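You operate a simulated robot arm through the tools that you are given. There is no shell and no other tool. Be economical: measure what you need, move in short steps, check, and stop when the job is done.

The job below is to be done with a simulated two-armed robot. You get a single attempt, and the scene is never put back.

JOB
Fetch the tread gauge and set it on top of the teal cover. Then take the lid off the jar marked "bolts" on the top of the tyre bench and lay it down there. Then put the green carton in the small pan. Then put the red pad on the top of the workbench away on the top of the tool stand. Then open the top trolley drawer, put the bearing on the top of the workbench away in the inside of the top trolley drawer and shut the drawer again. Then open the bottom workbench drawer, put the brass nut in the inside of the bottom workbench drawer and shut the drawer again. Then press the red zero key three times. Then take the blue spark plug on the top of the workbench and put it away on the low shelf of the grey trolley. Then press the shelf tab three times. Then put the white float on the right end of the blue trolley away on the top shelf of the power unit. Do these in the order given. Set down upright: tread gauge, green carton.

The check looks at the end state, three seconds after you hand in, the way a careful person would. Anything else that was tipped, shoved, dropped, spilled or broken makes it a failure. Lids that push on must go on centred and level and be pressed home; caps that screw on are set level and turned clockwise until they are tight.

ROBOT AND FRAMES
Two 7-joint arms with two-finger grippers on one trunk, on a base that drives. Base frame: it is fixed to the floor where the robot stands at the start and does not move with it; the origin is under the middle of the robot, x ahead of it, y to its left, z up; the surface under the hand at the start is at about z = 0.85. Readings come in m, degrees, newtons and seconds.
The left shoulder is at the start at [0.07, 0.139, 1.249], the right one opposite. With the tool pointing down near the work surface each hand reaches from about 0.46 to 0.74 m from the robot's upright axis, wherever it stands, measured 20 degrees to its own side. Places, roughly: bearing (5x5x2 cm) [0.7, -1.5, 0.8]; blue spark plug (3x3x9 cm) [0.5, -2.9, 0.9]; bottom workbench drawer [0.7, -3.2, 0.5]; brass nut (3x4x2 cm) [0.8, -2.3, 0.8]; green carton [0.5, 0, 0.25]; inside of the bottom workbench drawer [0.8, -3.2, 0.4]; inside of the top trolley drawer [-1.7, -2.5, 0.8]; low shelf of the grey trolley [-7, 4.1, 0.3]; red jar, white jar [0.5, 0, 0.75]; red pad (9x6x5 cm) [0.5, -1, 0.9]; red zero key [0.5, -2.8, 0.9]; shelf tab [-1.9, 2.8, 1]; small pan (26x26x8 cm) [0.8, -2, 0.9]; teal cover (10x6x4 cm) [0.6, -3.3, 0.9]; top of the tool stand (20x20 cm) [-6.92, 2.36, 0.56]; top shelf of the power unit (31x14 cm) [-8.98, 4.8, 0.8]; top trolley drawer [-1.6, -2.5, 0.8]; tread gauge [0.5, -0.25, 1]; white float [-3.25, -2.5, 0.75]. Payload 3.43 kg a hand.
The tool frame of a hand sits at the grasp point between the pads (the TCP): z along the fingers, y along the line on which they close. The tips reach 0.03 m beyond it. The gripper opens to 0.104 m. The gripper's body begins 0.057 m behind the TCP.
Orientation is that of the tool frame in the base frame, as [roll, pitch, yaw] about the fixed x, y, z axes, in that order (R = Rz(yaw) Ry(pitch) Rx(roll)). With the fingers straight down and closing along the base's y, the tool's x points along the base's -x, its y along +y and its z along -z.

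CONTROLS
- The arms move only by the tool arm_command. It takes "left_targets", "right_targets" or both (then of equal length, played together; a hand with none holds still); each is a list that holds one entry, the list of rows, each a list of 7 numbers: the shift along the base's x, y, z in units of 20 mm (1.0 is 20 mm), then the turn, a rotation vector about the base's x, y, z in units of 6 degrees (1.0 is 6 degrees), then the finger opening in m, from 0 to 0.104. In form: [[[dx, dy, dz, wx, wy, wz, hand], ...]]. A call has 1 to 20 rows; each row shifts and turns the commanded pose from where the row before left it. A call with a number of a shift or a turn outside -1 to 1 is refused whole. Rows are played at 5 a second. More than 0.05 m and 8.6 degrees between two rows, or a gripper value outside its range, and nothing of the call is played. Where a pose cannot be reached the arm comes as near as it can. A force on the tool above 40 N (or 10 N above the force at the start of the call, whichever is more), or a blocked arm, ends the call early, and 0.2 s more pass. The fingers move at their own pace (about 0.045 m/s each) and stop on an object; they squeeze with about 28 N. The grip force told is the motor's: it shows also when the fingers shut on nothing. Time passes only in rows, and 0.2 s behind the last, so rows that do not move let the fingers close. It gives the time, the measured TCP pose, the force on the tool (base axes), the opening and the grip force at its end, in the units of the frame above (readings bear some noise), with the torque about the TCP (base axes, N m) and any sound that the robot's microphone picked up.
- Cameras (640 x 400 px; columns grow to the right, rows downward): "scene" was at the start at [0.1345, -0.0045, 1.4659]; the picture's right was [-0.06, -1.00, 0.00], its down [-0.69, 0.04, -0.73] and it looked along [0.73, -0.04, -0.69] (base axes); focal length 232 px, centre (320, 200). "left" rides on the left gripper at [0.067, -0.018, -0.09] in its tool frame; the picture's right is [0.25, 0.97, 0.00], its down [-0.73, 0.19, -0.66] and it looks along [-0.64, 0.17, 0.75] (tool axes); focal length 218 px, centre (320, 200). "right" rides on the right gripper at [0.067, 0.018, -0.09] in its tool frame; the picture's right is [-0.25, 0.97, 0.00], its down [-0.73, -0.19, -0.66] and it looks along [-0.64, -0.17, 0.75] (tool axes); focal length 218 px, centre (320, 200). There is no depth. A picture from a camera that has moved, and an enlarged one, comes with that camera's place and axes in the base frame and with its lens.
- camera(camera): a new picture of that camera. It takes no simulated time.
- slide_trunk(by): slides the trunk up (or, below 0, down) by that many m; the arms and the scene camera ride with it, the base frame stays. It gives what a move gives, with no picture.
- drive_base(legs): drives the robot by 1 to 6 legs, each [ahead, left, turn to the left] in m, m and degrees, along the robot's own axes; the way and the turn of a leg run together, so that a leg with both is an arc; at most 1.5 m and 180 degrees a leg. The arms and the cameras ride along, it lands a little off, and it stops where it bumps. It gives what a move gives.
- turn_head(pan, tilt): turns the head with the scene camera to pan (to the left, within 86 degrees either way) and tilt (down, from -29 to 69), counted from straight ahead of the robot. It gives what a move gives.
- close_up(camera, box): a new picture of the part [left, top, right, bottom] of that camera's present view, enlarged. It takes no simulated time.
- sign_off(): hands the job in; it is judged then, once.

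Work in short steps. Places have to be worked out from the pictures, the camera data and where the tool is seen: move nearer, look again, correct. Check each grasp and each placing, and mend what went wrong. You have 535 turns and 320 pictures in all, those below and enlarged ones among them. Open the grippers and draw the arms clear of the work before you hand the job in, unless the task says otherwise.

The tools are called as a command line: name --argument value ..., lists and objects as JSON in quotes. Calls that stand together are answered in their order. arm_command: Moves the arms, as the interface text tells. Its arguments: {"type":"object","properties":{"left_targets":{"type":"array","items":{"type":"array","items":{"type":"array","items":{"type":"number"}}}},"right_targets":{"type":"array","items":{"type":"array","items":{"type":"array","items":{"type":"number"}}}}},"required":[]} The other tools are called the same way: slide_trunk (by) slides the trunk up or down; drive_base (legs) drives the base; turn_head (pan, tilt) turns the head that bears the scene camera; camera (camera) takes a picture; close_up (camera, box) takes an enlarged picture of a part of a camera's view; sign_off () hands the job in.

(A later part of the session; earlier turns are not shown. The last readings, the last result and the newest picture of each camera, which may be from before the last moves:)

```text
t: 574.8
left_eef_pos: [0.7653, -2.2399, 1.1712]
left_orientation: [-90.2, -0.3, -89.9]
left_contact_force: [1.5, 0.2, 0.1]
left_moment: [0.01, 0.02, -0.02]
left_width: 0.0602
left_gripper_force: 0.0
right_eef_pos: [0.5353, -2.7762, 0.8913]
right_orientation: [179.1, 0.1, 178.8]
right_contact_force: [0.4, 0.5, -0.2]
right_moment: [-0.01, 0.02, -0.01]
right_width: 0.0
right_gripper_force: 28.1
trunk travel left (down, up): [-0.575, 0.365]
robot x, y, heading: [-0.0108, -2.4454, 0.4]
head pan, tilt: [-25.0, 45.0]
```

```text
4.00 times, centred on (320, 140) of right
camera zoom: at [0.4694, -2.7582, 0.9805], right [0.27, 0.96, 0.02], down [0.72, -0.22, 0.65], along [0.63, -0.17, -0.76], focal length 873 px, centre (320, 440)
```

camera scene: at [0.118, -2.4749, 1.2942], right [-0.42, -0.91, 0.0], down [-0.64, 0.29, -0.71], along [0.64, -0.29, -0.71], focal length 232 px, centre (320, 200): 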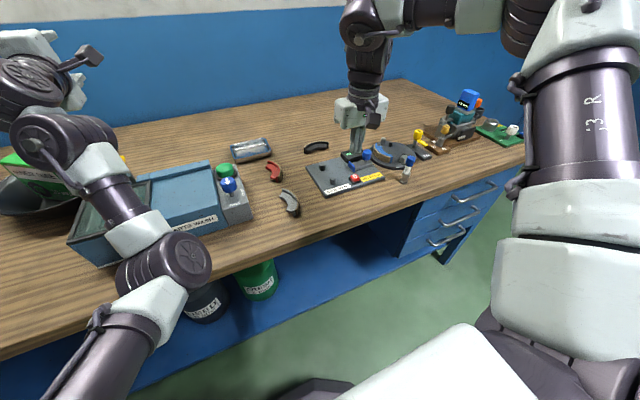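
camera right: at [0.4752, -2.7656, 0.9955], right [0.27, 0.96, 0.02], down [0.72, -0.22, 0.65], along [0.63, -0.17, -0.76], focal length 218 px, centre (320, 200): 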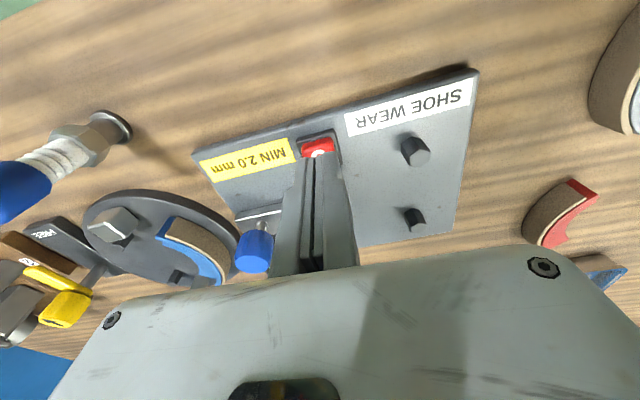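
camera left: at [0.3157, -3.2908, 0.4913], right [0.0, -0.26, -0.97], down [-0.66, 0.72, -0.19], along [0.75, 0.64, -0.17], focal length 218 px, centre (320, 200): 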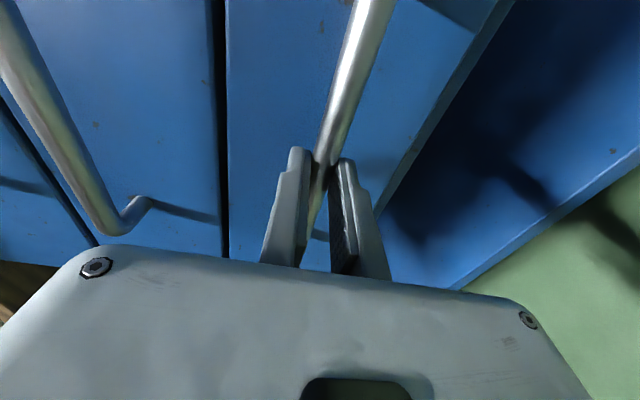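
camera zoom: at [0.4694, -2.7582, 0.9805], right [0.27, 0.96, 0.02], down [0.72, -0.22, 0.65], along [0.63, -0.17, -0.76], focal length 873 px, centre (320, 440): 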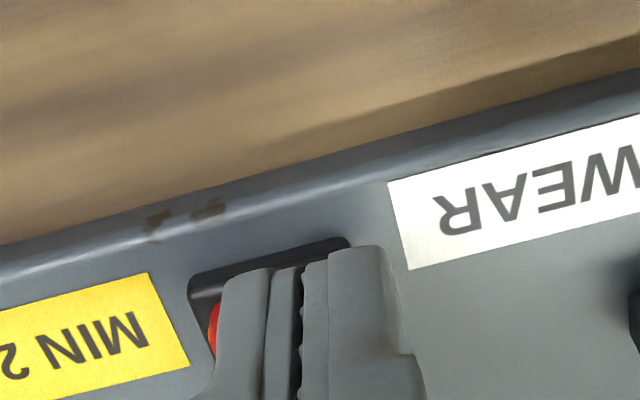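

arm_command --right_targets '[[[0, -0.15, 0, 0, 0, 0, 0], [0, 0, -0.1, 0, 0, 0, 0], [0, 0, -0.1, 0, 0, 0, 0], [0, 0, 0, 0, 0, 0, 0]]]'

arm_command --right_targets '[[[0, 0, -0.1, 0, 0, 0, 0], [0, 0, -0.1, 0, 0, 0, 0], [0, 0, 0, 0, 0, 0, 0]]]'

```text
t: 575.8
left_eef_pos: [0.7655, -2.2395, 1.171]
left_orientation: [-90.1, -0.4, -90.0]
left_contact_force: [-0.3, 0.0, -0.1]
left_moment: [-0.02, 0.01, 0.01]
left_width: 0.06
left_gripper_force: 0.0
right_eef_pos: [0.5355, -2.7801, 0.8859]
right_orientation: [178.9, 0.1, 178.7]
right_contact_force: [-0.1, -0.8, 1.1]
right_moment: [-0.03, -0.02, -0.02]
right_width: 0.0
right_gripper_force: 28.4
trunk travel left (down, up): [-0.575, 0.365]
robot x, y, heading: [-0.0048, -2.443, 0.3]
head pan, tilt: [-25.0, 45.0]
heard: click
```

```text
t: 576.6
left_eef_pos: [0.7647, -2.2391, 1.1728]
left_orientation: [-90.1, -0.3, -89.9]
left_contact_force: [1.0, 0.1, -0.2]
left_moment: [0.01, 0.02, 0.0]
left_width: 0.0599
left_gripper_force: 0.1
right_eef_pos: [0.5349, -2.7788, 0.8848]
right_orientation: [179.0, 0.4, 178.6]
right_contact_force: [5.7, -7.2, 17.5]
right_moment: [-0.23, -0.12, -0.03]
right_width: 0.0061
right_gripper_force: 34.4
trunk travel left (down, up): [-0.575, 0.365]
robot x, y, heading: [-0.0081, -2.4423, 0.2]
head pan, tilt: [-25.0, 45.0]
```

Click: press 1. Rise to release, then press again.

arm_command --right_targets '[[[0, 0, 0.4, 0, 0, 0, 0], [0, 0, 0.4, 0, 0, 0, 0], [0, 0, 0, 0, 0, 0, 0], [0, 0, 0, 0, 0, 0, 0]]]'

close_up --camera "right" --box '[180, 60, 420, 240]'

close_up --camera "scene" --box '[320, 130, 400, 190]'

```text
t: 577.6
left_eef_pos: [0.7662, -2.2401, 1.1728]
left_orientation: [-90.1, -0.2, -89.9]
left_contact_force: [-0.7, -0.4, -0.5]
left_moment: [-0.01, 0.01, 0.02]
left_width: 0.0599
left_gripper_force: 0.0
right_eef_pos: [0.5351, -2.7805, 0.8992]
right_orientation: [179.2, 0.1, 178.7]
right_contact_force: [1.0, 0.3, -0.2]
right_moment: [-0.01, -0.01, 0.02]
right_width: 0.0
right_gripper_force: 35.0
trunk travel left (down, up): [-0.575, 0.365]
robot x, y, heading: [-0.0087, -2.4439, 0.1]
head pan, tilt: [-25.0, 45.0]
```

```text
2.22 times, centred on (300, 150) of right
camera zoom: at [0.4685, -2.7624, 0.9884], right [0.27, 0.96, 0.02], down [0.72, -0.22, 0.65], along [0.63, -0.17, -0.76], focal length 485 px, centre (364, 311)
```

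zoom: 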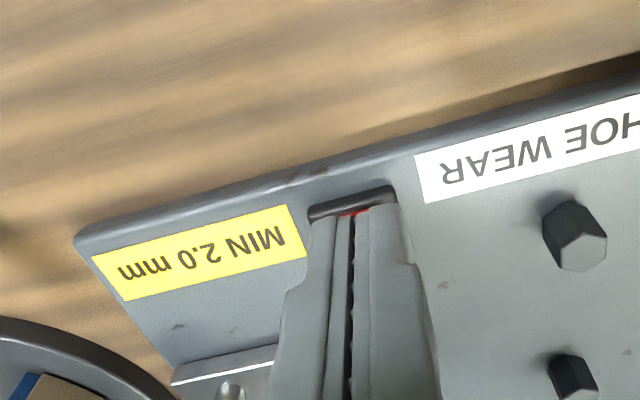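

```text
6.67 times, centred on (360, 160) of scene
camera zoom: at [0.1178, -2.4749, 1.2942], right [-0.42, -0.91, 0.0], down [-0.64, 0.3, -0.71], along [0.64, -0.3, -0.71], focal length 1550 px, centre (53, 467)
```

zoom: 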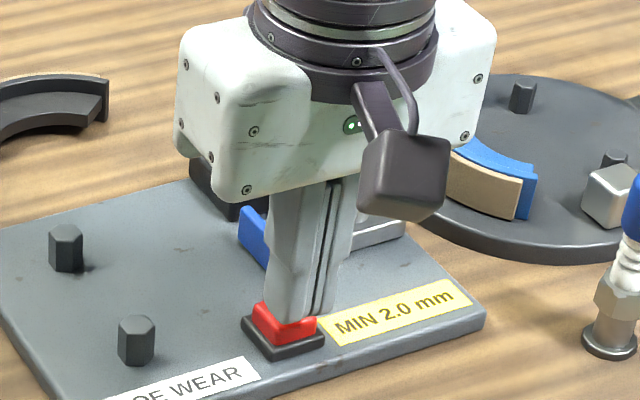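

arm_command --right_targets '[[[0, 0, -0.35, 0, 0, 0, 0], [0, 0, -0.2, 0, 0, 0, 0], [0, 0, -0.12, 0, 0, 0, 0], [0, 0, 0, 0, 0, 0, 0]]]'

```text
t: 578.6
left_eef_pos: [0.7649, -2.2394, 1.1716]
left_orientation: [-90.1, -0.3, -90.0]
left_contact_force: [0.0, 0.0, -0.4]
left_moment: [0.0, -0.01, 0.0]
left_width: 0.06
left_gripper_force: 0.1
right_eef_pos: [0.5353, -2.7796, 0.8849]
right_orientation: [179.1, 0.0, 178.8]
right_contact_force: [0.3, -0.1, 1.1]
right_moment: [-0.04, 0.03, -0.04]
right_width: 0.0003
right_gripper_force: 34.4
trunk travel left (down, up): [-0.575, 0.365]
robot x, y, heading: [-0.012, -2.4436, 0.4]
head pan, tilt: [-25.0, 45.0]
heard: click
```

Second click. Release and press a third time.

arm_command --right_targets '[[[0, 0, 0.4, 0, 0, 0, 0], [0, 0, 0.3, 0, 0, 0, 0], [0, 0, 0, 0, 0, 0, 0], [0, 0, 0, 0, 0, 0, 0]]]'

arm_command --right_targets '[[[0, 0, -0.35, 0, 0, 0, 0], [0, 0, -0.2, 0, 0, 0, 0], [0, 0, -0.15, 0, 0, 0, 0], [0, 0, 0, 0, 0, 0, 0]]]'

```text
t: 579.6
left_eef_pos: [0.7657, -2.2394, 1.1708]
left_orientation: [-90.1, -0.3, -90.1]
left_contact_force: [-0.1, -0.5, 0.0]
left_moment: [0.01, -0.01, -0.01]
left_width: 0.06
left_gripper_force: 0.0
right_eef_pos: [0.5349, -2.7776, 0.8998]
right_orientation: [179.1, 0.1, 178.8]
right_contact_force: [-0.3, 0.4, 0.4]
right_moment: [0.01, 0.0, 0.0]
right_width: 0.0002
right_gripper_force: 34.9
trunk travel left (down, up): [-0.575, 0.365]
robot x, y, heading: [-0.0079, -2.4414, 0.3]
head pan, tilt: [-25.0, 45.0]
```

```text
t: 580.6
left_eef_pos: [0.765, -2.2401, 1.1713]
left_orientation: [-90.1, -0.5, -90.0]
left_contact_force: [0.2, 0.3, 0.7]
left_moment: [-0.01, -0.02, 0.03]
left_width: 0.0603
left_gripper_force: 0.0
right_eef_pos: [0.5348, -2.7792, 0.8855]
right_orientation: [179.1, 0.2, 178.8]
right_contact_force: [0.7, -0.3, 2.0]
right_moment: [-0.07, -0.02, 0.03]
right_width: 0.0
right_gripper_force: 34.9
trunk travel left (down, up): [-0.575, 0.365]
robot x, y, heading: [-0.0115, -2.4432, 0.3]
head pan, tilt: [-25.0, 45.0]
heard: click
```

Third click. Rise and check the display.

arm_command --right_targets '[[[0, 0, 0.5, 0, 0, 0, 0], [0, 0, 1, 0, 0, 0, 0], [0, 0, 1, 0, 0, 0, 0], [0, 0, 1, 0, 0, 0, 0], [0, 0, 1, 0, 0, 0, 0], [0, 0, 1, 0, 0, 0, 0], [0, 0, 0, 0, 0, 0, 0.05]]]'

close_up --camera "scene" --box '[290, 120, 430, 220]'

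camera --camera "right"

```text
t: 582.2
left_eef_pos: [0.7659, -2.2405, 1.1717]
left_orientation: [-90.1, -0.2, -90.1]
left_contact_force: [0.4, -0.1, 0.3]
left_moment: [0.01, -0.01, 0.01]
left_width: 0.0598
left_gripper_force: 0.0
right_eef_pos: [0.5365, -2.7787, 0.9938]
right_orientation: [179.0, 0.1, 178.6]
right_contact_force: [0.0, -0.1, 0.0]
right_moment: [0.04, 0.03, 0.02]
right_width: 0.0341
right_gripper_force: 0.1
trunk travel left (down, up): [-0.575, 0.365]
robot x, y, heading: [-0.0104, -2.4431, 0.2]
head pan, tilt: [-25.0, 45.0]
```

```text
4.00 times, centred on (360, 170) of scene
camera zoom: at [0.1182, -2.4751, 1.2941], right [-0.42, -0.91, 0.0], down [-0.64, 0.3, -0.71], along [0.64, -0.3, -0.71], focal length 930 px, centre (160, 320)
```

zoom: 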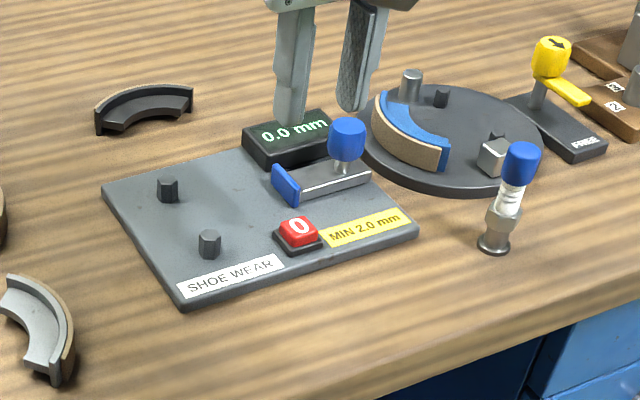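

```text
129 pictures are left
camera right: at [0.4712, -2.762, 1.0841], right [0.27, 0.96, 0.02], down [0.72, -0.22, 0.65], along [0.63, -0.17, -0.76], focal length 218 px, centre (320, 200)
```

right: 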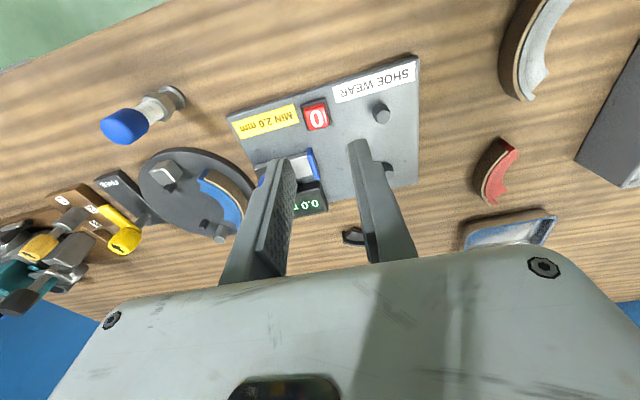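

Display shows 0.0 mm after three presses. Next the blue spark plug, standing at ≈[0.493,-2.918]; I move above it with the right hand.

arm_command --right_targets '[[[-0.3, -1, 0.3, 0, 0, 0, 0.06], [-0.3, -1, 0, 0, 0, 0, 0.06], [-0.3, -1, 0, 0, 0, 0, 0.06], [-0.3, -1, 0, 0, 0, 0, 0.06], [-0.3, -1, 0, 0, 0, 0, 0.06], [-0.3, -1, 0, 0, 0, 0, 0.06], [-0.35, -0.95, 0, 0, 0, 0, 0.06], [0, 0, 0, 0, 0, 0, 0.06]]]'

camera --camera "right"

```text
t: 584.0
left_eef_pos: [0.7666, -2.2383, 1.1707]
left_orientation: [-90.1, -0.3, -90.0]
left_contact_force: [1.1, 0.6, -0.4]
left_moment: [-0.01, -0.03, -0.04]
left_width: 0.0599
left_gripper_force: 0.1
right_eef_pos: [0.4921, -2.9185, 1.0002]
right_orientation: [178.9, 0.1, 178.8]
right_contact_force: [0.1, 0.6, -1.0]
right_moment: [-0.01, -0.04, 0.02]
right_width: 0.0603
right_gripper_force: 0.1
trunk travel left (down, up): [-0.575, 0.365]
robot x, y, heading: [-0.0093, -2.4413, 0.3]
head pan, tilt: [-25.0, 45.0]
```

```text
128 pictures are left
camera right: at [0.4251, -2.9008, 1.0905], right [0.27, 0.96, 0.02], down [0.72, -0.22, 0.65], along [0.63, -0.17, -0.76], focal length 218 px, centre (320, 200)
```

right: 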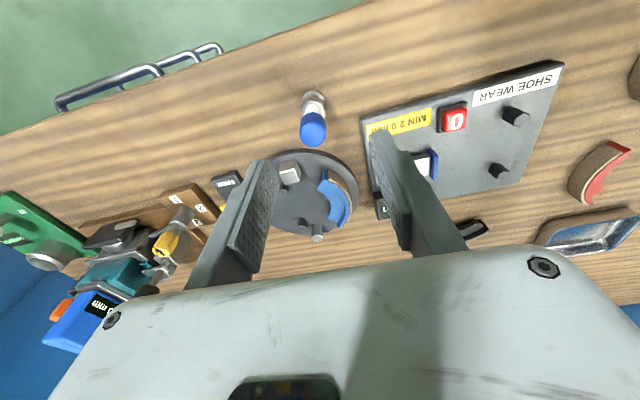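

arm_command --right_targets '[[[0, -0.25, -0.9, 0, 0, 0, 0.06], [0, 0, -0.9, 0, 0, 0, 0.06], [0, 0, -0.9, 0, 0, 0, 0.06], [0, 0, -0.9, 0, 0, 0, 0.06], [0, 0, -0.9, 0, 0, 0, 0.06], [0, 0, 0, 0, 0, 0, 0.06]]]'

camera --camera "right"

close_up --camera "scene" --box '[350, 110, 470, 210]'

```text
t: 585.4
left_eef_pos: [0.7658, -2.2393, 1.1711]
left_orientation: [-90.1, -0.3, -90.0]
left_contact_force: [0.7, -1.4, -0.2]
left_moment: [-0.04, -0.01, 0.01]
left_width: 0.0598
left_gripper_force: 0.1
right_eef_pos: [0.4935, -2.924, 0.9118]
right_orientation: [179.0, 0.2, 178.9]
right_contact_force: [0.5, 0.0, 0.0]
right_moment: [-0.01, -0.01, -0.02]
right_width: 0.0599
right_gripper_force: 0.1
trunk travel left (down, up): [-0.575, 0.365]
robot x, y, heading: [-0.0104, -2.4422, -0.0]
head pan, tilt: [-25.0, 45.0]
```

```text
127 pictures are left
camera right: at [0.4265, -2.9067, 1.0008], right [0.27, 0.96, 0.02], down [0.72, -0.22, 0.65], along [0.63, -0.17, -0.76], focal length 218 px, centre (320, 200)
```

right: 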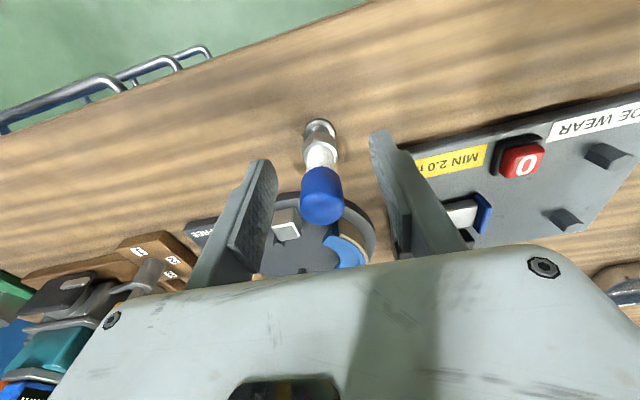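

```text
4.00 times, centred on (410, 160) of scene
camera zoom: at [0.1178, -2.4748, 1.2942], right [-0.42, -0.91, 0.0], down [-0.64, 0.3, -0.71], along [0.64, -0.3, -0.71], focal length 930 px, centre (-40, 360)
```

zoom: 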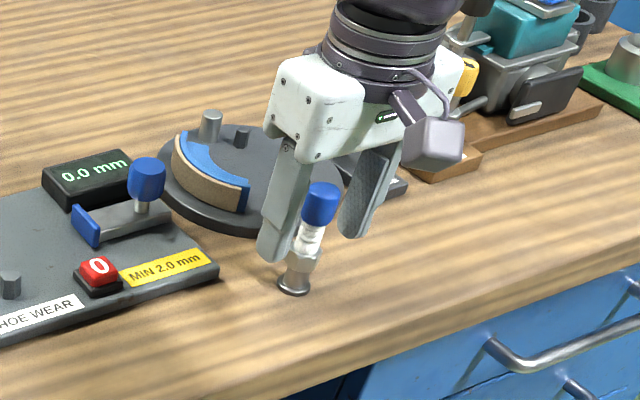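

arm_command --right_targets '[[[0, 0, -0.5, 0, 0, 0, 0.06], [0, 0, 0, 0, 0, 0, 0.03], [0, 0, 0, 0, 0, 0, 0], [0, 0, 0, 0, 0, 0, 0], [0, 0, 0, 0, 0, 0, 0], [0, 0, 0, 0, 0, 0, 0]]]'

close_up --camera "scene" --box '[350, 110, 470, 210]'

```text
t: 586.8
left_eef_pos: [0.7655, -2.2391, 1.1716]
left_orientation: [-90.0, -0.2, -90.0]
left_contact_force: [-0.9, -0.9, -0.9]
left_moment: [0.02, -0.03, 0.01]
left_width: 0.0599
left_gripper_force: 0.0
right_eef_pos: [0.4923, -2.9245, 0.9003]
right_orientation: [179.0, 0.0, 178.8]
right_contact_force: [-0.7, -0.1, -0.2]
right_moment: [0.02, 0.07, 0.01]
right_width: 0.0203
right_gripper_force: 27.9
trunk travel left (down, up): [-0.575, 0.365]
robot x, y, heading: [-0.0073, -2.4393, 0.2]
head pan, tilt: [-25.0, 45.0]
```

```text
4.00 times, centred on (410, 160) of scene
camera zoom: at [0.118, -2.475, 1.2942], right [-0.42, -0.91, 0.0], down [-0.64, 0.3, -0.71], along [0.64, -0.3, -0.71], focal length 930 px, centre (-40, 360)
```

zoom: 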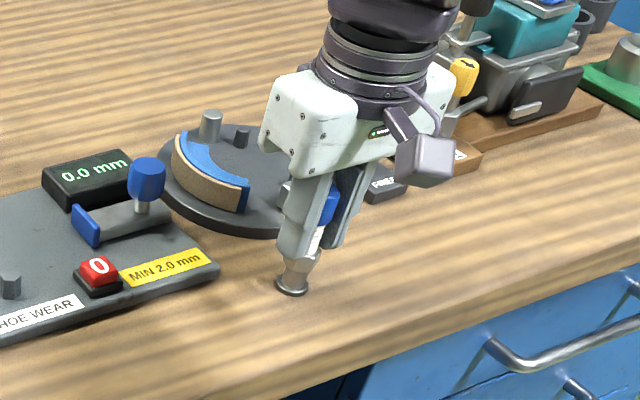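

Plug gripped. Lift it, back out, and head for the grey trolley via the aisle.

arm_command --right_targets '[[[0, 0, 0.6, 0, 0, 0, 0], [0, 0, 1, 0, 0, 0, 0], [0, 0, 1, 0, 0, 0, 0], [0, 0, 1, 0, 0, 0, 0], [0, 0, 1, 0, 0, 0, 0], [0, 0, 1, 0, 0, 0, 0], [0, 0, 0, 0, 0, 0, 0]]]'

drive_base --legs '[[-0.55, 0, 0], [0, 1.4, 0], [0, 0, 158.5], [1.4, 0, 0]]'

turn_head --pan 0 --tilt 20

camera --camera "scene"

```text
t: 588.4
left_eef_pos: [0.7659, -2.2393, 1.1714]
left_orientation: [-90.0, -0.2, -90.1]
left_contact_force: [-0.6, -0.3, -0.5]
left_moment: [0.0, -0.03, 0.0]
left_width: 0.0598
left_gripper_force: 0.0
right_eef_pos: [0.4953, -2.9249, 1.0142]
right_orientation: [178.9, 0.1, 178.8]
right_contact_force: [-0.2, 0.1, 0.4]
right_moment: [-0.02, -0.01, 0.02]
right_width: 0.0207
right_gripper_force: 27.3
trunk travel left (down, up): [-0.575, 0.365]
robot x, y, heading: [-0.0072, -2.442, 0.3]
head pan, tilt: [-25.0, 45.0]
```

```text
t: 611.5
left_eef_pos: [-2.6708, -0.4466, 1.1716]
left_orientation: [-90.1, -0.2, 68.5]
left_contact_force: [0.0, 0.0, 0.5]
left_moment: [-0.02, 0.0, 0.0]
left_width: 0.0601
left_gripper_force: 0.1
right_eef_pos: [-2.1681, 0.0902, 1.0125]
right_orientation: [179.0, 0.1, -22.7]
right_contact_force: [0.2, 0.0, -0.9]
right_moment: [0.0, -0.02, 0.0]
right_width: 0.0204
right_gripper_force: 27.9
trunk travel left (down, up): [-0.575, 0.365]
robot x, y, heading: [-1.8751, -0.5397, 158.8]
head pan, tilt: [-25.0, 45.0]
```

```text
t: 612.4
left_eef_pos: [-2.6711, -0.4471, 1.1713]
left_orientation: [-90.1, -0.2, 68.5]
left_contact_force: [-0.2, 0.8, 0.1]
left_moment: [0.0, 0.01, -0.05]
left_width: 0.06
left_gripper_force: 0.1
right_eef_pos: [-2.1694, 0.0895, 1.0126]
right_orientation: [178.9, 0.1, -22.7]
right_contact_force: [0.0, 0.2, -0.3]
right_moment: [-0.02, -0.04, 0.03]
right_width: 0.0202
right_gripper_force: 28.2
trunk travel left (down, up): [-0.575, 0.365]
robot x, y, heading: [-1.8783, -0.5447, 158.6]
head pan, tilt: [0.0, 20.0]
```

```text
124 pictures are left
camera scene: at [-2.0093, -0.4899, 1.3327], right [0.36, 0.93, 0.0], down [0.32, -0.12, -0.94], along [-0.88, 0.34, -0.34], focal length 232 px, centre (320, 200)
```

scene: 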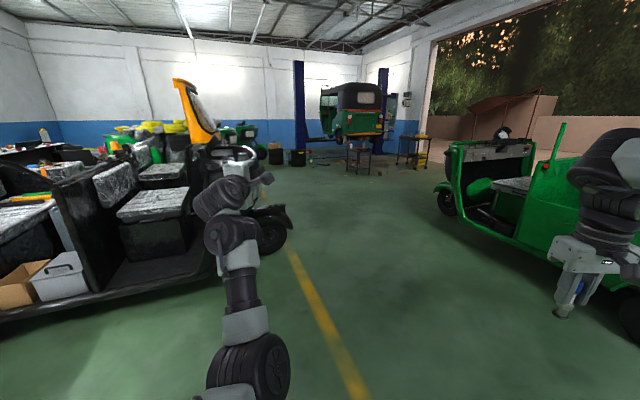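

I steer a bit right to keep clear of the black chassis.

drive_base --legs '[[0, 0, -9], [1.32, 0, 0], [1.32, 0, 0], [1.32, 0, 0]]'

turn_head --pan -15 --tilt 25

camera --camera "scene"

```text
t: 631.9
left_eef_pos: [-6.0599, 1.6227, 1.1706]
left_orientation: [-90.0, -0.2, 59.7]
left_contact_force: [-0.3, -0.2, -0.7]
left_moment: [0.01, 0.03, 0.0]
left_width: 0.0599
left_gripper_force: 0.0
right_eef_pos: [-5.4808, 2.0768, 1.0132]
right_orientation: [179.0, 0.0, -31.5]
right_contact_force: [0.5, 0.2, -1.2]
right_moment: [-0.05, 0.05, 0.0]
right_width: 0.0203
right_gripper_force: 28.1
trunk travel left (down, up): [-0.575, 0.365]
robot x, y, heading: [-5.2913, 1.4024, 150.2]
head pan, tilt: [0.0, 20.0]
```

```text
t: 632.7
left_eef_pos: [-6.0598, 1.6234, 1.1712]
left_orientation: [-90.1, -0.1, 59.7]
left_contact_force: [-0.2, 0.2, 0.0]
left_moment: [0.02, -0.01, -0.03]
left_width: 0.0598
left_gripper_force: 0.1
right_eef_pos: [-5.4803, 2.0773, 1.0133]
right_orientation: [179.1, 0.1, -31.4]
right_contact_force: [-0.1, 0.4, -0.6]
right_moment: [-0.04, -0.01, 0.0]
right_width: 0.0204
right_gripper_force: 27.9
trunk travel left (down, up): [-0.575, 0.365]
robot x, y, heading: [-5.2913, 1.4117, 150.0]
head pan, tilt: [-15.0, 25.0]
```

```text
123 pictures are left
camera scene: at [-5.3973, 1.4981, 1.3248], right [0.71, 0.71, 0.0], down [0.3, -0.3, -0.91], along [-0.64, 0.64, -0.42], focal length 232 px, centre (320, 200)
```

scene: 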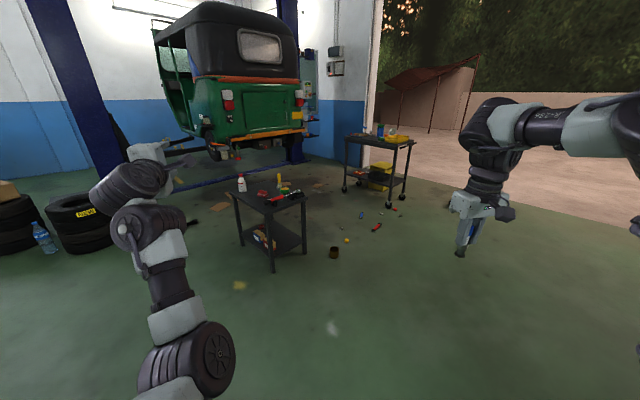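

close_up --camera "scene" --box '[310, 110, 440, 260]'

```text
2.67 times, centred on (375, 185) of scene
camera zoom: at [-5.3973, 1.4981, 1.3248], right [0.71, 0.71, 0.0], down [0.3, -0.3, -0.91], along [-0.64, 0.64, -0.42], focal length 620 px, centre (173, 240)
```

zoom: 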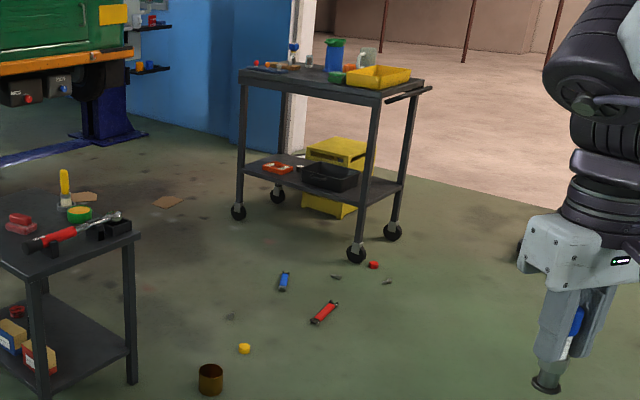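

I go past the tool stand's −y side to x≈-7.62, then turn to heading 90°.

drive_base --legs '[[0, 0, 22.4], [1.18, 0, 0], [1.17, 0, 0], [0, 0, -82.4]]'

turn_head --pan -5 --tilt 30

camera --camera "scene"

```text
t: 648.9
left_eef_pos: [-7.8541, 2.5105, 1.1714]
left_orientation: [-90.1, -0.3, 1.2]
left_contact_force: [0.7, 1.3, 0.9]
left_moment: [0.0, -0.01, 0.02]
left_width: 0.0599
left_gripper_force: 0.1
right_eef_pos: [-7.1646, 2.253, 1.013]
right_orientation: [179.0, 0.0, -90.1]
right_contact_force: [-0.1, 0.0, 0.5]
right_moment: [0.01, -0.02, 0.02]
right_width: 0.0205
right_gripper_force: 28.1
trunk travel left (down, up): [-0.575, 0.365]
robot x, y, heading: [-7.6331, 1.7391, 91.7]
head pan, tilt: [-15.0, 25.0]
```

```text
t: 649.6
left_eef_pos: [-7.8537, 2.5112, 1.1721]
left_orientation: [-90.1, -0.3, 1.2]
left_contact_force: [0.8, -0.1, 0.0]
left_moment: [0.01, 0.04, -0.01]
left_width: 0.0601
left_gripper_force: 0.1
right_eef_pos: [-7.164, 2.2534, 1.0133]
right_orientation: [179.0, 0.1, -90.1]
right_contact_force: [0.1, -1.1, -0.4]
right_moment: [-0.01, -0.02, -0.03]
right_width: 0.0203
right_gripper_force: 27.8
trunk travel left (down, up): [-0.575, 0.365]
robot x, y, heading: [-7.6341, 1.7431, 91.3]
head pan, tilt: [-5.0, 30.0]
```

```text
121 pictures are left
camera scene: at [-7.6297, 1.8822, 1.3168], right [1.0, -0.06, 0.0], down [-0.03, -0.5, -0.87], along [0.05, 0.86, -0.5], focal length 232 px, centre (320, 200)
```

scene: 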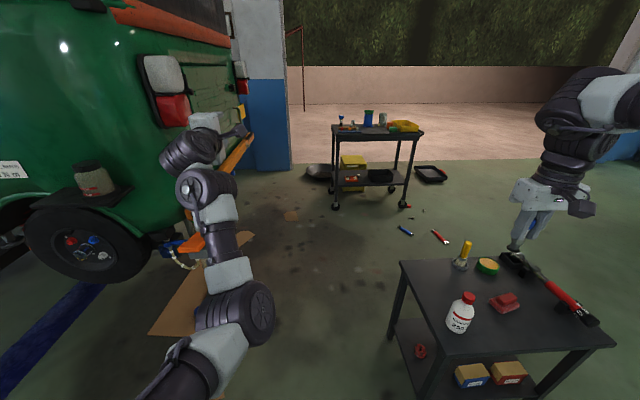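

The left arm must be tucked before lowering near the trolley. I undo its roll here first.

arm_command --left_targets '[[[0, 0, 0, 0, 1, 0, 0.06], [0, 0, 0, 0, 1, 0, 0.06], [0, 0, 0, 0, 1, 0, 0.06], [0, 0, 0, 0, 1, 0, 0.06], [0, 0, 0, 0, 1, 0, 0.06], [0, 0, 0, 0, 1, 0, 0.06], [0, 0, 0, 0, 1, 0, 0.06], [0, 0, 0, 0, 1, 0, 0.06], [0, 0, 0, 0, 1, 0, 0.06], [0, 0, 0, 0, 1, 0, 0.06], [0, 0, 0, 0, 1, 0, 0.06], [0, 0, 0, 0, 1, 0, 0.06], [0, 0, 0, 0, 1, 0, 0.06], [0, 0, 0, 0, 1, 0, 0.06], [0, 0, 0, 0, 1, 0, 0.06]]]'

arm_command --left_targets '[[[0, -1, 0, -1, 0, 0, 0.06], [0, -1, 0, -1, 0, 0, 0.06], [0, -1, 0, -1, 0, 0, 0.06], [0, -1, 0, -1, 0, 0, 0.06], [0, -1, 0, -1, 0, 0, 0.06], [0, -1, 0, -1, 0, 0, 0.06], [0, -1, 0, -1, 0, 0, 0.06], [0, -1, 0, -1, 0, 0, 0.06], [-0.2, -1, 0, -1, 0, 0, 0.06], [-0.2, -1, 0, -1, 0, 0, 0.06], [-0.3, -0.5, 0, -1, 0, 0, 0.06], [-0.3, -0.5, 0, -1, 0, 0, 0.06], [-0.3, -0.5, 0, -1, 0, 0, 0.06], [-0.3, -0.5, 0, -1, 0, 0, 0.06], [-0.3, -0.5, 0, -1, 0, 0, 0.06], [0, 0, 0, 0, 0, 0, 0.06]]]'

camera --camera "scene"

```text
t: 652.8
left_eef_pos: [-7.8551, 2.5115, 1.1703]
left_orientation: [-7.6, 88.8, 82.5]
left_contact_force: [-0.4, -0.8, 0.1]
left_moment: [-0.01, 0.01, 0.01]
left_width: 0.06
left_gripper_force: 0.1
right_eef_pos: [-7.1649, 2.2519, 1.0133]
right_orientation: [179.0, 0.1, -90.0]
right_contact_force: [0.2, -0.7, -0.4]
right_moment: [-0.01, -0.04, 0.01]
right_width: 0.0206
right_gripper_force: 27.9
trunk travel left (down, up): [-0.575, 0.365]
robot x, y, heading: [-7.6364, 1.7406, 91.6]
head pan, tilt: [-5.0, 30.0]
```

```text
t: 656.2
left_eef_pos: [-7.8408, 2.4052, 1.0849]
left_orientation: [-179.7, 46.3, -89.7]
left_contact_force: [-0.6, 0.2, -0.6]
left_moment: [-0.01, 0.01, 0.03]
left_width: 0.0602
left_gripper_force: 0.0
left hand out of reach, approached as far as the arm can: row 6, 7, 8, 9, 10, 11, 12, 13, 14, 15
right_eef_pos: [-7.1646, 2.2544, 1.0136]
right_orientation: [179.0, 0.2, -90.1]
right_contact_force: [-0.2, -1.1, -0.1]
right_moment: [0.02, -0.01, 0.01]
right_width: 0.0205
right_gripper_force: 27.9
trunk travel left (down, up): [-0.575, 0.365]
robot x, y, heading: [-7.636, 1.741, 91.3]
head pan, tilt: [-5.0, 30.0]
```

```text
120 pictures are left
camera scene: at [-7.6298, 1.8821, 1.3168], right [1.0, -0.06, 0.0], down [-0.03, -0.5, -0.87], along [0.05, 0.86, -0.5], focal length 232 px, centre (320, 200)
```

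scene: 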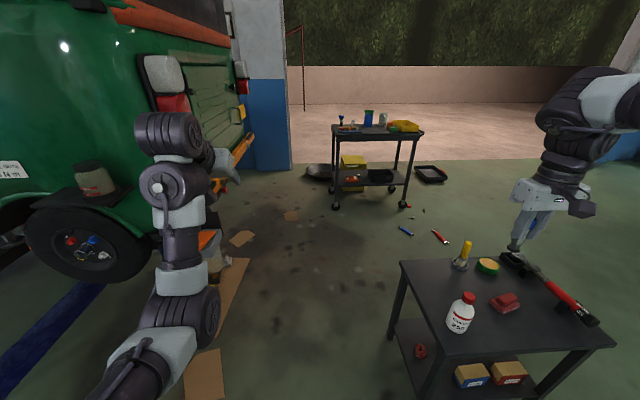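

arm_command --left_targets '[[[0, 0, -0.3, -1, 0, 0, 0.06], [0, 0, -0.3, -1, 0, 0, 0.06], [0, 0, -0.3, -1, 0, 0, 0.06], [0, 0, -0.3, -1, 0, 0, 0.06], [0, 0, -0.3, -1, 0, 0, 0.06], [0, 0, -0.3, -1, 0, 0, 0.06], [0, 0, -0.3, -1, 0, 0, 0.06], [0, 0, 0, -0.7, 0, 0, 0.06], [0, 0, 0, 0, 0, 0, 0.06]]]'

arm_command --left_targets '[[[-0.5, -1, 0, 0, 0, 0.5, 0.06], [-0.5, -1, 0, 0, 0, 0.5, 0.06], [-0.5, -1, 0, 0, 0, 0.5, 0.06], [-0.5, -1, 0, 0, 0, 0.5, 0.06], [-0.5, -1, 0, 0, 0, 0.5, 0.06], [-0.5, -1, 0, 0, 0, 0.5, 0.06], [-0.5, -1, 0, 0, 0, 0.5, 0.06], [-0.5, -1, 0, 0, 0, 0.5, 0.06], [-0.3, -1, 0, 0, 0, 0.5, 0.06], [0, -1, 0, 0, 0, 0.5, 0.06], [0, -1, 0, 0, 0, 0.5, 0.06]]]'

```text
t: 658.2
left_eef_pos: [-7.8162, 2.4209, 0.9074]
left_orientation: [-179.9, 18.5, -89.7]
left_contact_force: [0.4, -0.5, 0.4]
left_moment: [0.0, -0.04, -0.02]
left_width: 0.0599
left_gripper_force: 0.1
left hand out of reach, approached as far as the arm can: row 1, 2, 3, 4, 5, 6, 7, 8
right_eef_pos: [-7.1641, 2.2542, 1.0136]
right_orientation: [179.0, 0.1, -90.1]
right_contact_force: [0.5, 0.1, -0.6]
right_moment: [-0.03, 0.02, 0.0]
right_width: 0.0204
right_gripper_force: 27.7
trunk travel left (down, up): [-0.575, 0.365]
robot x, y, heading: [-7.6395, 1.7433, 91.6]
head pan, tilt: [-5.0, 30.0]
```

```text
t: 660.6
left_eef_pos: [-7.88, 2.2497, 0.7328]
left_orientation: [180.0, 18.4, -58.2]
left_contact_force: [-0.5, 0.7, -0.9]
left_moment: [0.04, 0.01, 0.01]
left_width: 0.0599
left_gripper_force: 0.1
left hand out of reach, approached as far as the arm can: row 1, 2, 3, 4, 5, 6, 7, 8, 9, 10, 11
right_eef_pos: [-7.1649, 2.2538, 1.0138]
right_orientation: [179.0, 0.1, -90.1]
right_contact_force: [0.0, 0.5, -0.5]
right_moment: [0.0, 0.03, 0.0]
right_width: 0.0206
right_gripper_force: 27.5
trunk travel left (down, up): [-0.575, 0.365]
robot x, y, heading: [-7.6375, 1.739, 91.5]
head pan, tilt: [-5.0, 30.0]
```

arm_command --left_targets '[[[-0.2, -0.2, 1, -0.3, 0, 0, 0.06], [-0.2, -0.2, 1, -0.3, 0, 0, 0.06], [-0.2, -0.2, 1, -0.3, 0, 0, 0.06], [-0.2, -0.2, 1, -0.3, 0, 0, 0.06], [-0.2, -0.2, 1, -0.3, 0, 0, 0.06], [-0.2, -0.2, 1, -0.3, 0, 0, 0.06], [-0.2, -0.2, 1, -0.3, 0, 0, 0.06], [-0.2, -0.2, 1, -0.3, 0, 0, 0.06], [-0.2, -0.2, 1, -0.3, 0, 0, 0.06], [-0.2, -0.2, 1, -0.3, 0, 0, 0.06], [0, 0, 1, 0, 0, 0, 0.06], [0, 0, 1, 0, 0, 0, 0.06], [0, 0, 1, 0, 0, 0, 0.06], [0, 0, 1, 0, 0, 0, 0.06], [0, 0, 1, 0, 0, 0, 0.06], [0, 0, 1, 0, 0, 0, 0.06]]]'

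camera --camera "scene"

```text
t: 664.0
left_eef_pos: [-7.8799, 2.2511, 0.7316]
left_orientation: [-179.9, 18.4, -58.1]
left_contact_force: [-0.6, -0.6, -0.2]
left_moment: [-0.01, 0.04, 0.01]
left_width: 0.0601
left_gripper_force: 0.0
left hand out of reach, approached as far as the arm can: row 1, 2, 3, 4, 5, 6, 7, 8, 9, 10, 11, 12, 13, 14, 15, 16
right_eef_pos: [-7.1639, 2.2533, 1.0133]
right_orientation: [179.0, 0.1, -90.1]
right_contact_force: [-0.2, 0.5, -0.6]
right_moment: [0.0, 0.0, 0.0]
right_width: 0.0203
right_gripper_force: 27.7
trunk travel left (down, up): [-0.575, 0.365]
robot x, y, heading: [-7.6363, 1.7387, 91.2]
head pan, tilt: [-5.0, 30.0]
```

```text
119 pictures are left
camera scene: at [-7.6298, 1.8821, 1.3168], right [1.0, -0.06, 0.0], down [-0.03, -0.5, -0.87], along [0.05, 0.86, -0.5], focal length 232 px, centre (320, 200)
```

scene: 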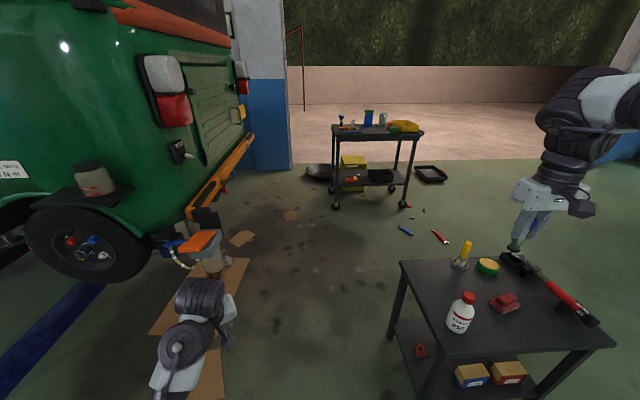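

The left arm is stuck at a limit; reverse the last motion (forward, then up) to free it.

arm_command --left_targets '[[[0.4, 1, 0, 0, 0, -0.5, 0.06], [0.4, 1, 0, 0, 0, -0.5, 0.06], [0.4, 1, 0.5, 0, 0, -0.5, 0.06], [0.4, 1, 0.5, 0, 0, -0.5, 0.06], [0.4, 1, 0.5, 0, 0, -0.5, 0.06], [0.4, 1, 0.5, 0, 0, -0.5, 0.06], [0.4, 1, 0.5, 0, 0, -0.5, 0.06], [0, 1, 1, 0, 0, -0.5, 0.06], [0, 1, 1, 0, 0, -0.5, 0.06], [0, 1, 1, 0, 0, -0.5, 0.06], [0, 0, 1, 0, 0, -0.5, 0.06], [0, 0, 1, 0, 0, 0, 0.06], [0, 0, 1, 0, 0, 0, 0.06], [0, 0, 1, 0, 0, 0, 0.06]]]'

```text
t: 667.0
left_eef_pos: [-7.8216, 2.4537, 0.9236]
left_orientation: [-179.9, 18.2, -91.2]
left_contact_force: [0.0, -0.7, -0.3]
left_moment: [0.04, -0.01, -0.04]
left_width: 0.0601
left_gripper_force: 0.0
right_eef_pos: [-7.1648, 2.2534, 1.0132]
right_orientation: [179.0, 0.1, -90.0]
right_contact_force: [0.8, -0.1, -0.3]
right_moment: [-0.02, 0.0, -0.02]
right_width: 0.0204
right_gripper_force: 28.3
trunk travel left (down, up): [-0.575, 0.365]
robot x, y, heading: [-7.6311, 1.7412, 91.4]
head pan, tilt: [-5.0, 30.0]
```

Freed. I'll simply swing the left hand further out to the left and up a bit so it clears the trolley.

arm_command --left_targets '[[[-1, -0.2, 0.8, -0.3, 0, 0, 0.06], [-1, -0.2, 0.8, -0.3, 0, 0, 0.06], [-1, -0.2, 0.8, -0.3, 0, 0, 0.06], [-1, -0.2, 0.8, -0.3, 0, 0, 0.06], [-1, -0.2, 0.8, -0.3, 0, 0, 0.06], [-1, -0.2, 0.8, -0.3, 0, 0, 0.06], [-1, -0.2, 0.8, -0.3, 0, 0, 0.06], [-1, -0.2, 0.8, -0.3, 0, 0, 0.06]]]'

camera --camera "scene"

```text
t: 668.8
left_eef_pos: [-7.9752, 2.4384, 1.0313]
left_orientation: [-179.7, 4.0, -91.1]
left_contact_force: [-0.4, 0.1, 0.4]
left_moment: [0.01, 0.0, 0.01]
left_width: 0.0598
left_gripper_force: 0.1
left hand out of reach, approached as far as the arm can: row 3, 4, 5
right_eef_pos: [-7.1659, 2.2527, 1.0138]
right_orientation: [179.1, 0.1, -90.1]
right_contact_force: [-0.7, -0.3, -0.9]
right_moment: [-0.01, -0.01, 0.0]
right_width: 0.0204
right_gripper_force: 27.6
trunk travel left (down, up): [-0.575, 0.365]
robot x, y, heading: [-7.6363, 1.7388, 91.4]
head pan, tilt: [-5.0, 30.0]
```

```text
118 pictures are left
camera scene: at [-7.6303, 1.8814, 1.3168], right [1.0, -0.06, 0.0], down [-0.03, -0.5, -0.87], along [0.05, 0.86, -0.5], focal length 232 px, centre (320, 200)
```

scene: 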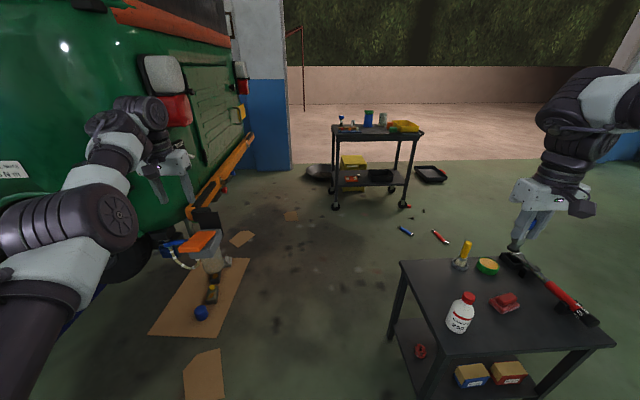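

Left hand is tool-down again, but near the vehicle; I retract it toward the robot.

arm_command --left_targets '[[[0.3, -1, 0.2, -0.2, 0, 0, 0.06], [0.3, -1, 0.2, -0.2, 0, 0, 0.06], [0.3, -1, 0.2, -0.2, 0, 0, 0.06], [0.3, -1, 0.2, 0, 0, 0, 0.06], [0.3, -1, 0.2, 0, 0, 0, 0.06], [0.3, -1, 0.2, 0, 0, 0, 0.06], [0.3, -1, 0.2, 0, 0, 0, 0.06], [0, -1, 0.2, 0, 0, 0, 0.06], [0, -1, 0.2, 0, 0, 0, 0.06], [0, -1, 0.2, 0, 0, 0, 0.06], [0, -1, 0.2, 0, 0, 0, 0.06], [0, 0, 0, 0, 0, 0, 0.06]]]'

camera --camera "scene"

```text
t: 671.4
left_eef_pos: [-7.9658, 2.4004, 1.0545]
left_orientation: [-179.6, 0.3, -91.2]
left_contact_force: [-0.4, 0.0, -1.1]
left_moment: [-0.03, 0.01, 0.01]
left_width: 0.0601
left_gripper_force: 0.2
left hand out of reach, approached as far as the arm can: row 3, 4, 5, 6, 7, 8, 9, 10, 11
right_eef_pos: [-7.1644, 2.2527, 1.0138]
right_orientation: [179.0, 0.1, -90.1]
right_contact_force: [0.2, -0.6, -0.2]
right_moment: [0.0, -0.02, -0.02]
right_width: 0.0205
right_gripper_force: 28.2
trunk travel left (down, up): [-0.575, 0.365]
robot x, y, heading: [-7.6389, 1.7431, 91.3]
head pan, tilt: [-5.0, 30.0]
```

```text
117 pictures are left
camera scene: at [-7.6299, 1.8822, 1.3168], right [1.0, -0.06, 0.0], down [-0.03, -0.5, -0.87], along [0.05, 0.86, -0.5], focal length 232 px, centre (320, 200)
```

scene: 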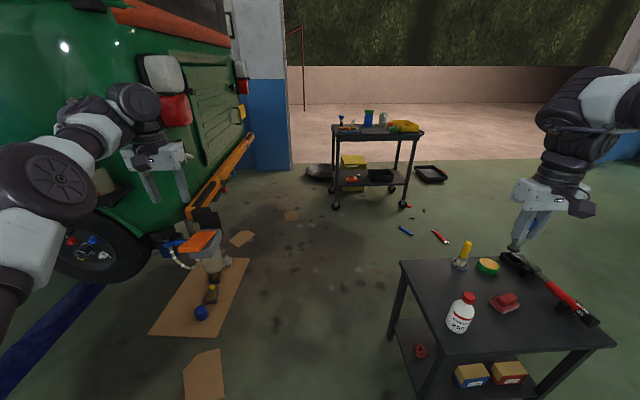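

arm_command --left_targets '[[[0.2, -0.6, -0.7, 0, 0, 0, 0.06], [0.2, -0.6, -0.7, 0, 0, 0, 0.06], [0.2, -0.6, -0.7, 0, 0, 0, 0.06], [0.2, -0.6, -0.7, 0, 0, 0, 0.06], [0.2, -0.6, -0.7, 0, 0, 0, 0.06], [0.2, -0.6, -0.3, 0, 0, 0, 0.06], [0.2, -0.6, 0, 0, 0, 0, 0.06], [0.2, -0.6, 0, 0, 0, 0, 0.06], [0, -0.6, 0, 0, 0, 0, 0.06], [0, -0.6, 0, 0, 0, 0, 0.06]]]'

```text
t: 673.6
left_eef_pos: [-7.9587, 2.3937, 0.9751]
left_orientation: [-179.6, 0.3, -91.3]
left_contact_force: [0.1, -0.7, 0.0]
left_moment: [0.01, 0.02, 0.02]
left_width: 0.0599
left_gripper_force: 0.0
left hand out of reach, approached as far as the arm can: row 1, 2, 3, 4, 5, 6, 7, 8, 9, 10
right_eef_pos: [-7.1647, 2.2543, 1.0127]
right_orientation: [179.1, 0.1, -90.1]
right_contact_force: [-0.4, -0.2, -0.5]
right_moment: [0.02, 0.02, 0.03]
right_width: 0.0207
right_gripper_force: 27.9
trunk travel left (down, up): [-0.575, 0.365]
robot x, y, heading: [-7.6368, 1.7416, 91.2]
head pan, tilt: [-5.0, 30.0]
```

arm_command --left_targets '[[[0, 0, 0, 0, 0, 0.8, 0.06], [0, 0, 0, 0, 0, 0.8, 0.06], [0, 0, 0, 0, 0, 0.8, 0.06], [0, 0, 0, 0, 0, 0.8, 0.06], [0.1, -0.6, 0.3, 0, 0, 0.8, 0.06], [0.1, -0.6, 0.3, 0, 0, 0.8, 0.06], [0.1, -0.6, 0.3, 0, 0, 0.8, 0.06], [0.1, -0.6, 0.3, 0, 0, 0.8, 0.06], [0.1, -0.6, 0.3, 0, 0, 0, 0.06], [0, -0.6, 0, 0, 0, 0, 0.06], [0, -0.6, 0, 0, 0, 0, 0.06], [0, -0.6, 0, 0, 0, 0, 0.06]]]'

```text
t: 676.2
left_eef_pos: [-7.9659, 2.3964, 0.9915]
left_orientation: [-179.7, 0.4, -52.7]
left_contact_force: [-0.3, 0.4, -0.3]
left_moment: [0.01, -0.03, 0.02]
left_width: 0.0599
left_gripper_force: 0.1
left hand out of reach, approached as far as the arm can: row 5, 6, 7, 8, 9, 10, 11, 12
right_eef_pos: [-7.1644, 2.2536, 1.0138]
right_orientation: [179.1, 0.1, -90.0]
right_contact_force: [0.0, -0.2, -0.7]
right_moment: [-0.01, -0.01, -0.03]
right_width: 0.0206
right_gripper_force: 27.8
trunk travel left (down, up): [-0.575, 0.365]
robot x, y, heading: [-7.6407, 1.74, 91.5]
head pan, tilt: [-5.0, 30.0]
```

The left arm won't fold further, but its pose (0.65 ahead, 0.32 left) is workable. I pass the vehicle at heading ~61° and turn to 90° short of the trolley.

drive_base --legs '[[0, 0, -30], [0.9, 0.49, 0]]'

camera --camera "scene"

```text
t: 683.0
left_eef_pos: [-7.6244, 3.5126, 0.9918]
left_orientation: [-179.8, 0.4, -81.1]
left_contact_force: [0.4, -0.4, -0.7]
left_moment: [0.06, -0.01, 0.0]
left_width: 0.0602
left_gripper_force: 0.1
right_eef_pos: [-6.9867, 3.0079, 1.0132]
right_orientation: [179.0, 0.1, -118.4]
right_contact_force: [0.2, -0.2, -1.2]
right_moment: [-0.03, 0.03, 0.02]
right_width: 0.0204
right_gripper_force: 28.1
trunk travel left (down, up): [-0.575, 0.365]
robot x, y, heading: [-7.6463, 2.7806, 63.3]
head pan, tilt: [-5.0, 30.0]
```

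```text
116 pictures are left
camera scene: at [-7.5732, 2.9029, 1.3168], right [0.85, -0.53, 0.0], down [-0.26, -0.42, -0.87], along [0.46, 0.74, -0.5], focal length 232 px, centre (320, 200)
```

scene: 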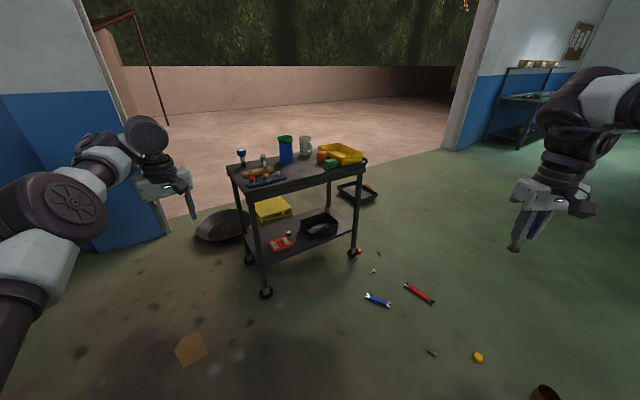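

close_up --camera "scene" --box '[215, 130, 385, 305]'

```text
2.29 times, centred on (300, 218) of scene
camera zoom: at [-7.5732, 2.9029, 1.3168], right [0.85, -0.53, 0.0], down [-0.26, -0.42, -0.87], along [0.46, 0.74, -0.5], focal length 531 px, centre (366, 160)
```

zoom: 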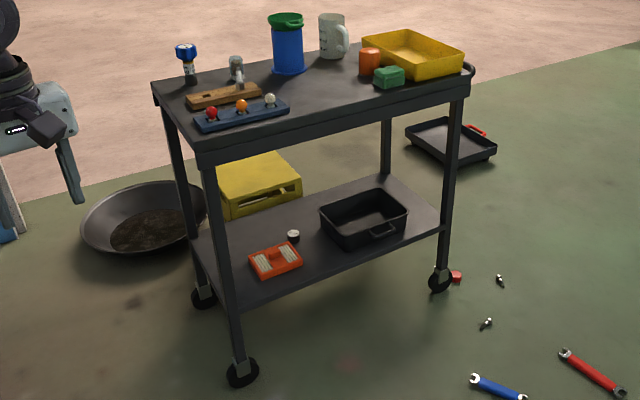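

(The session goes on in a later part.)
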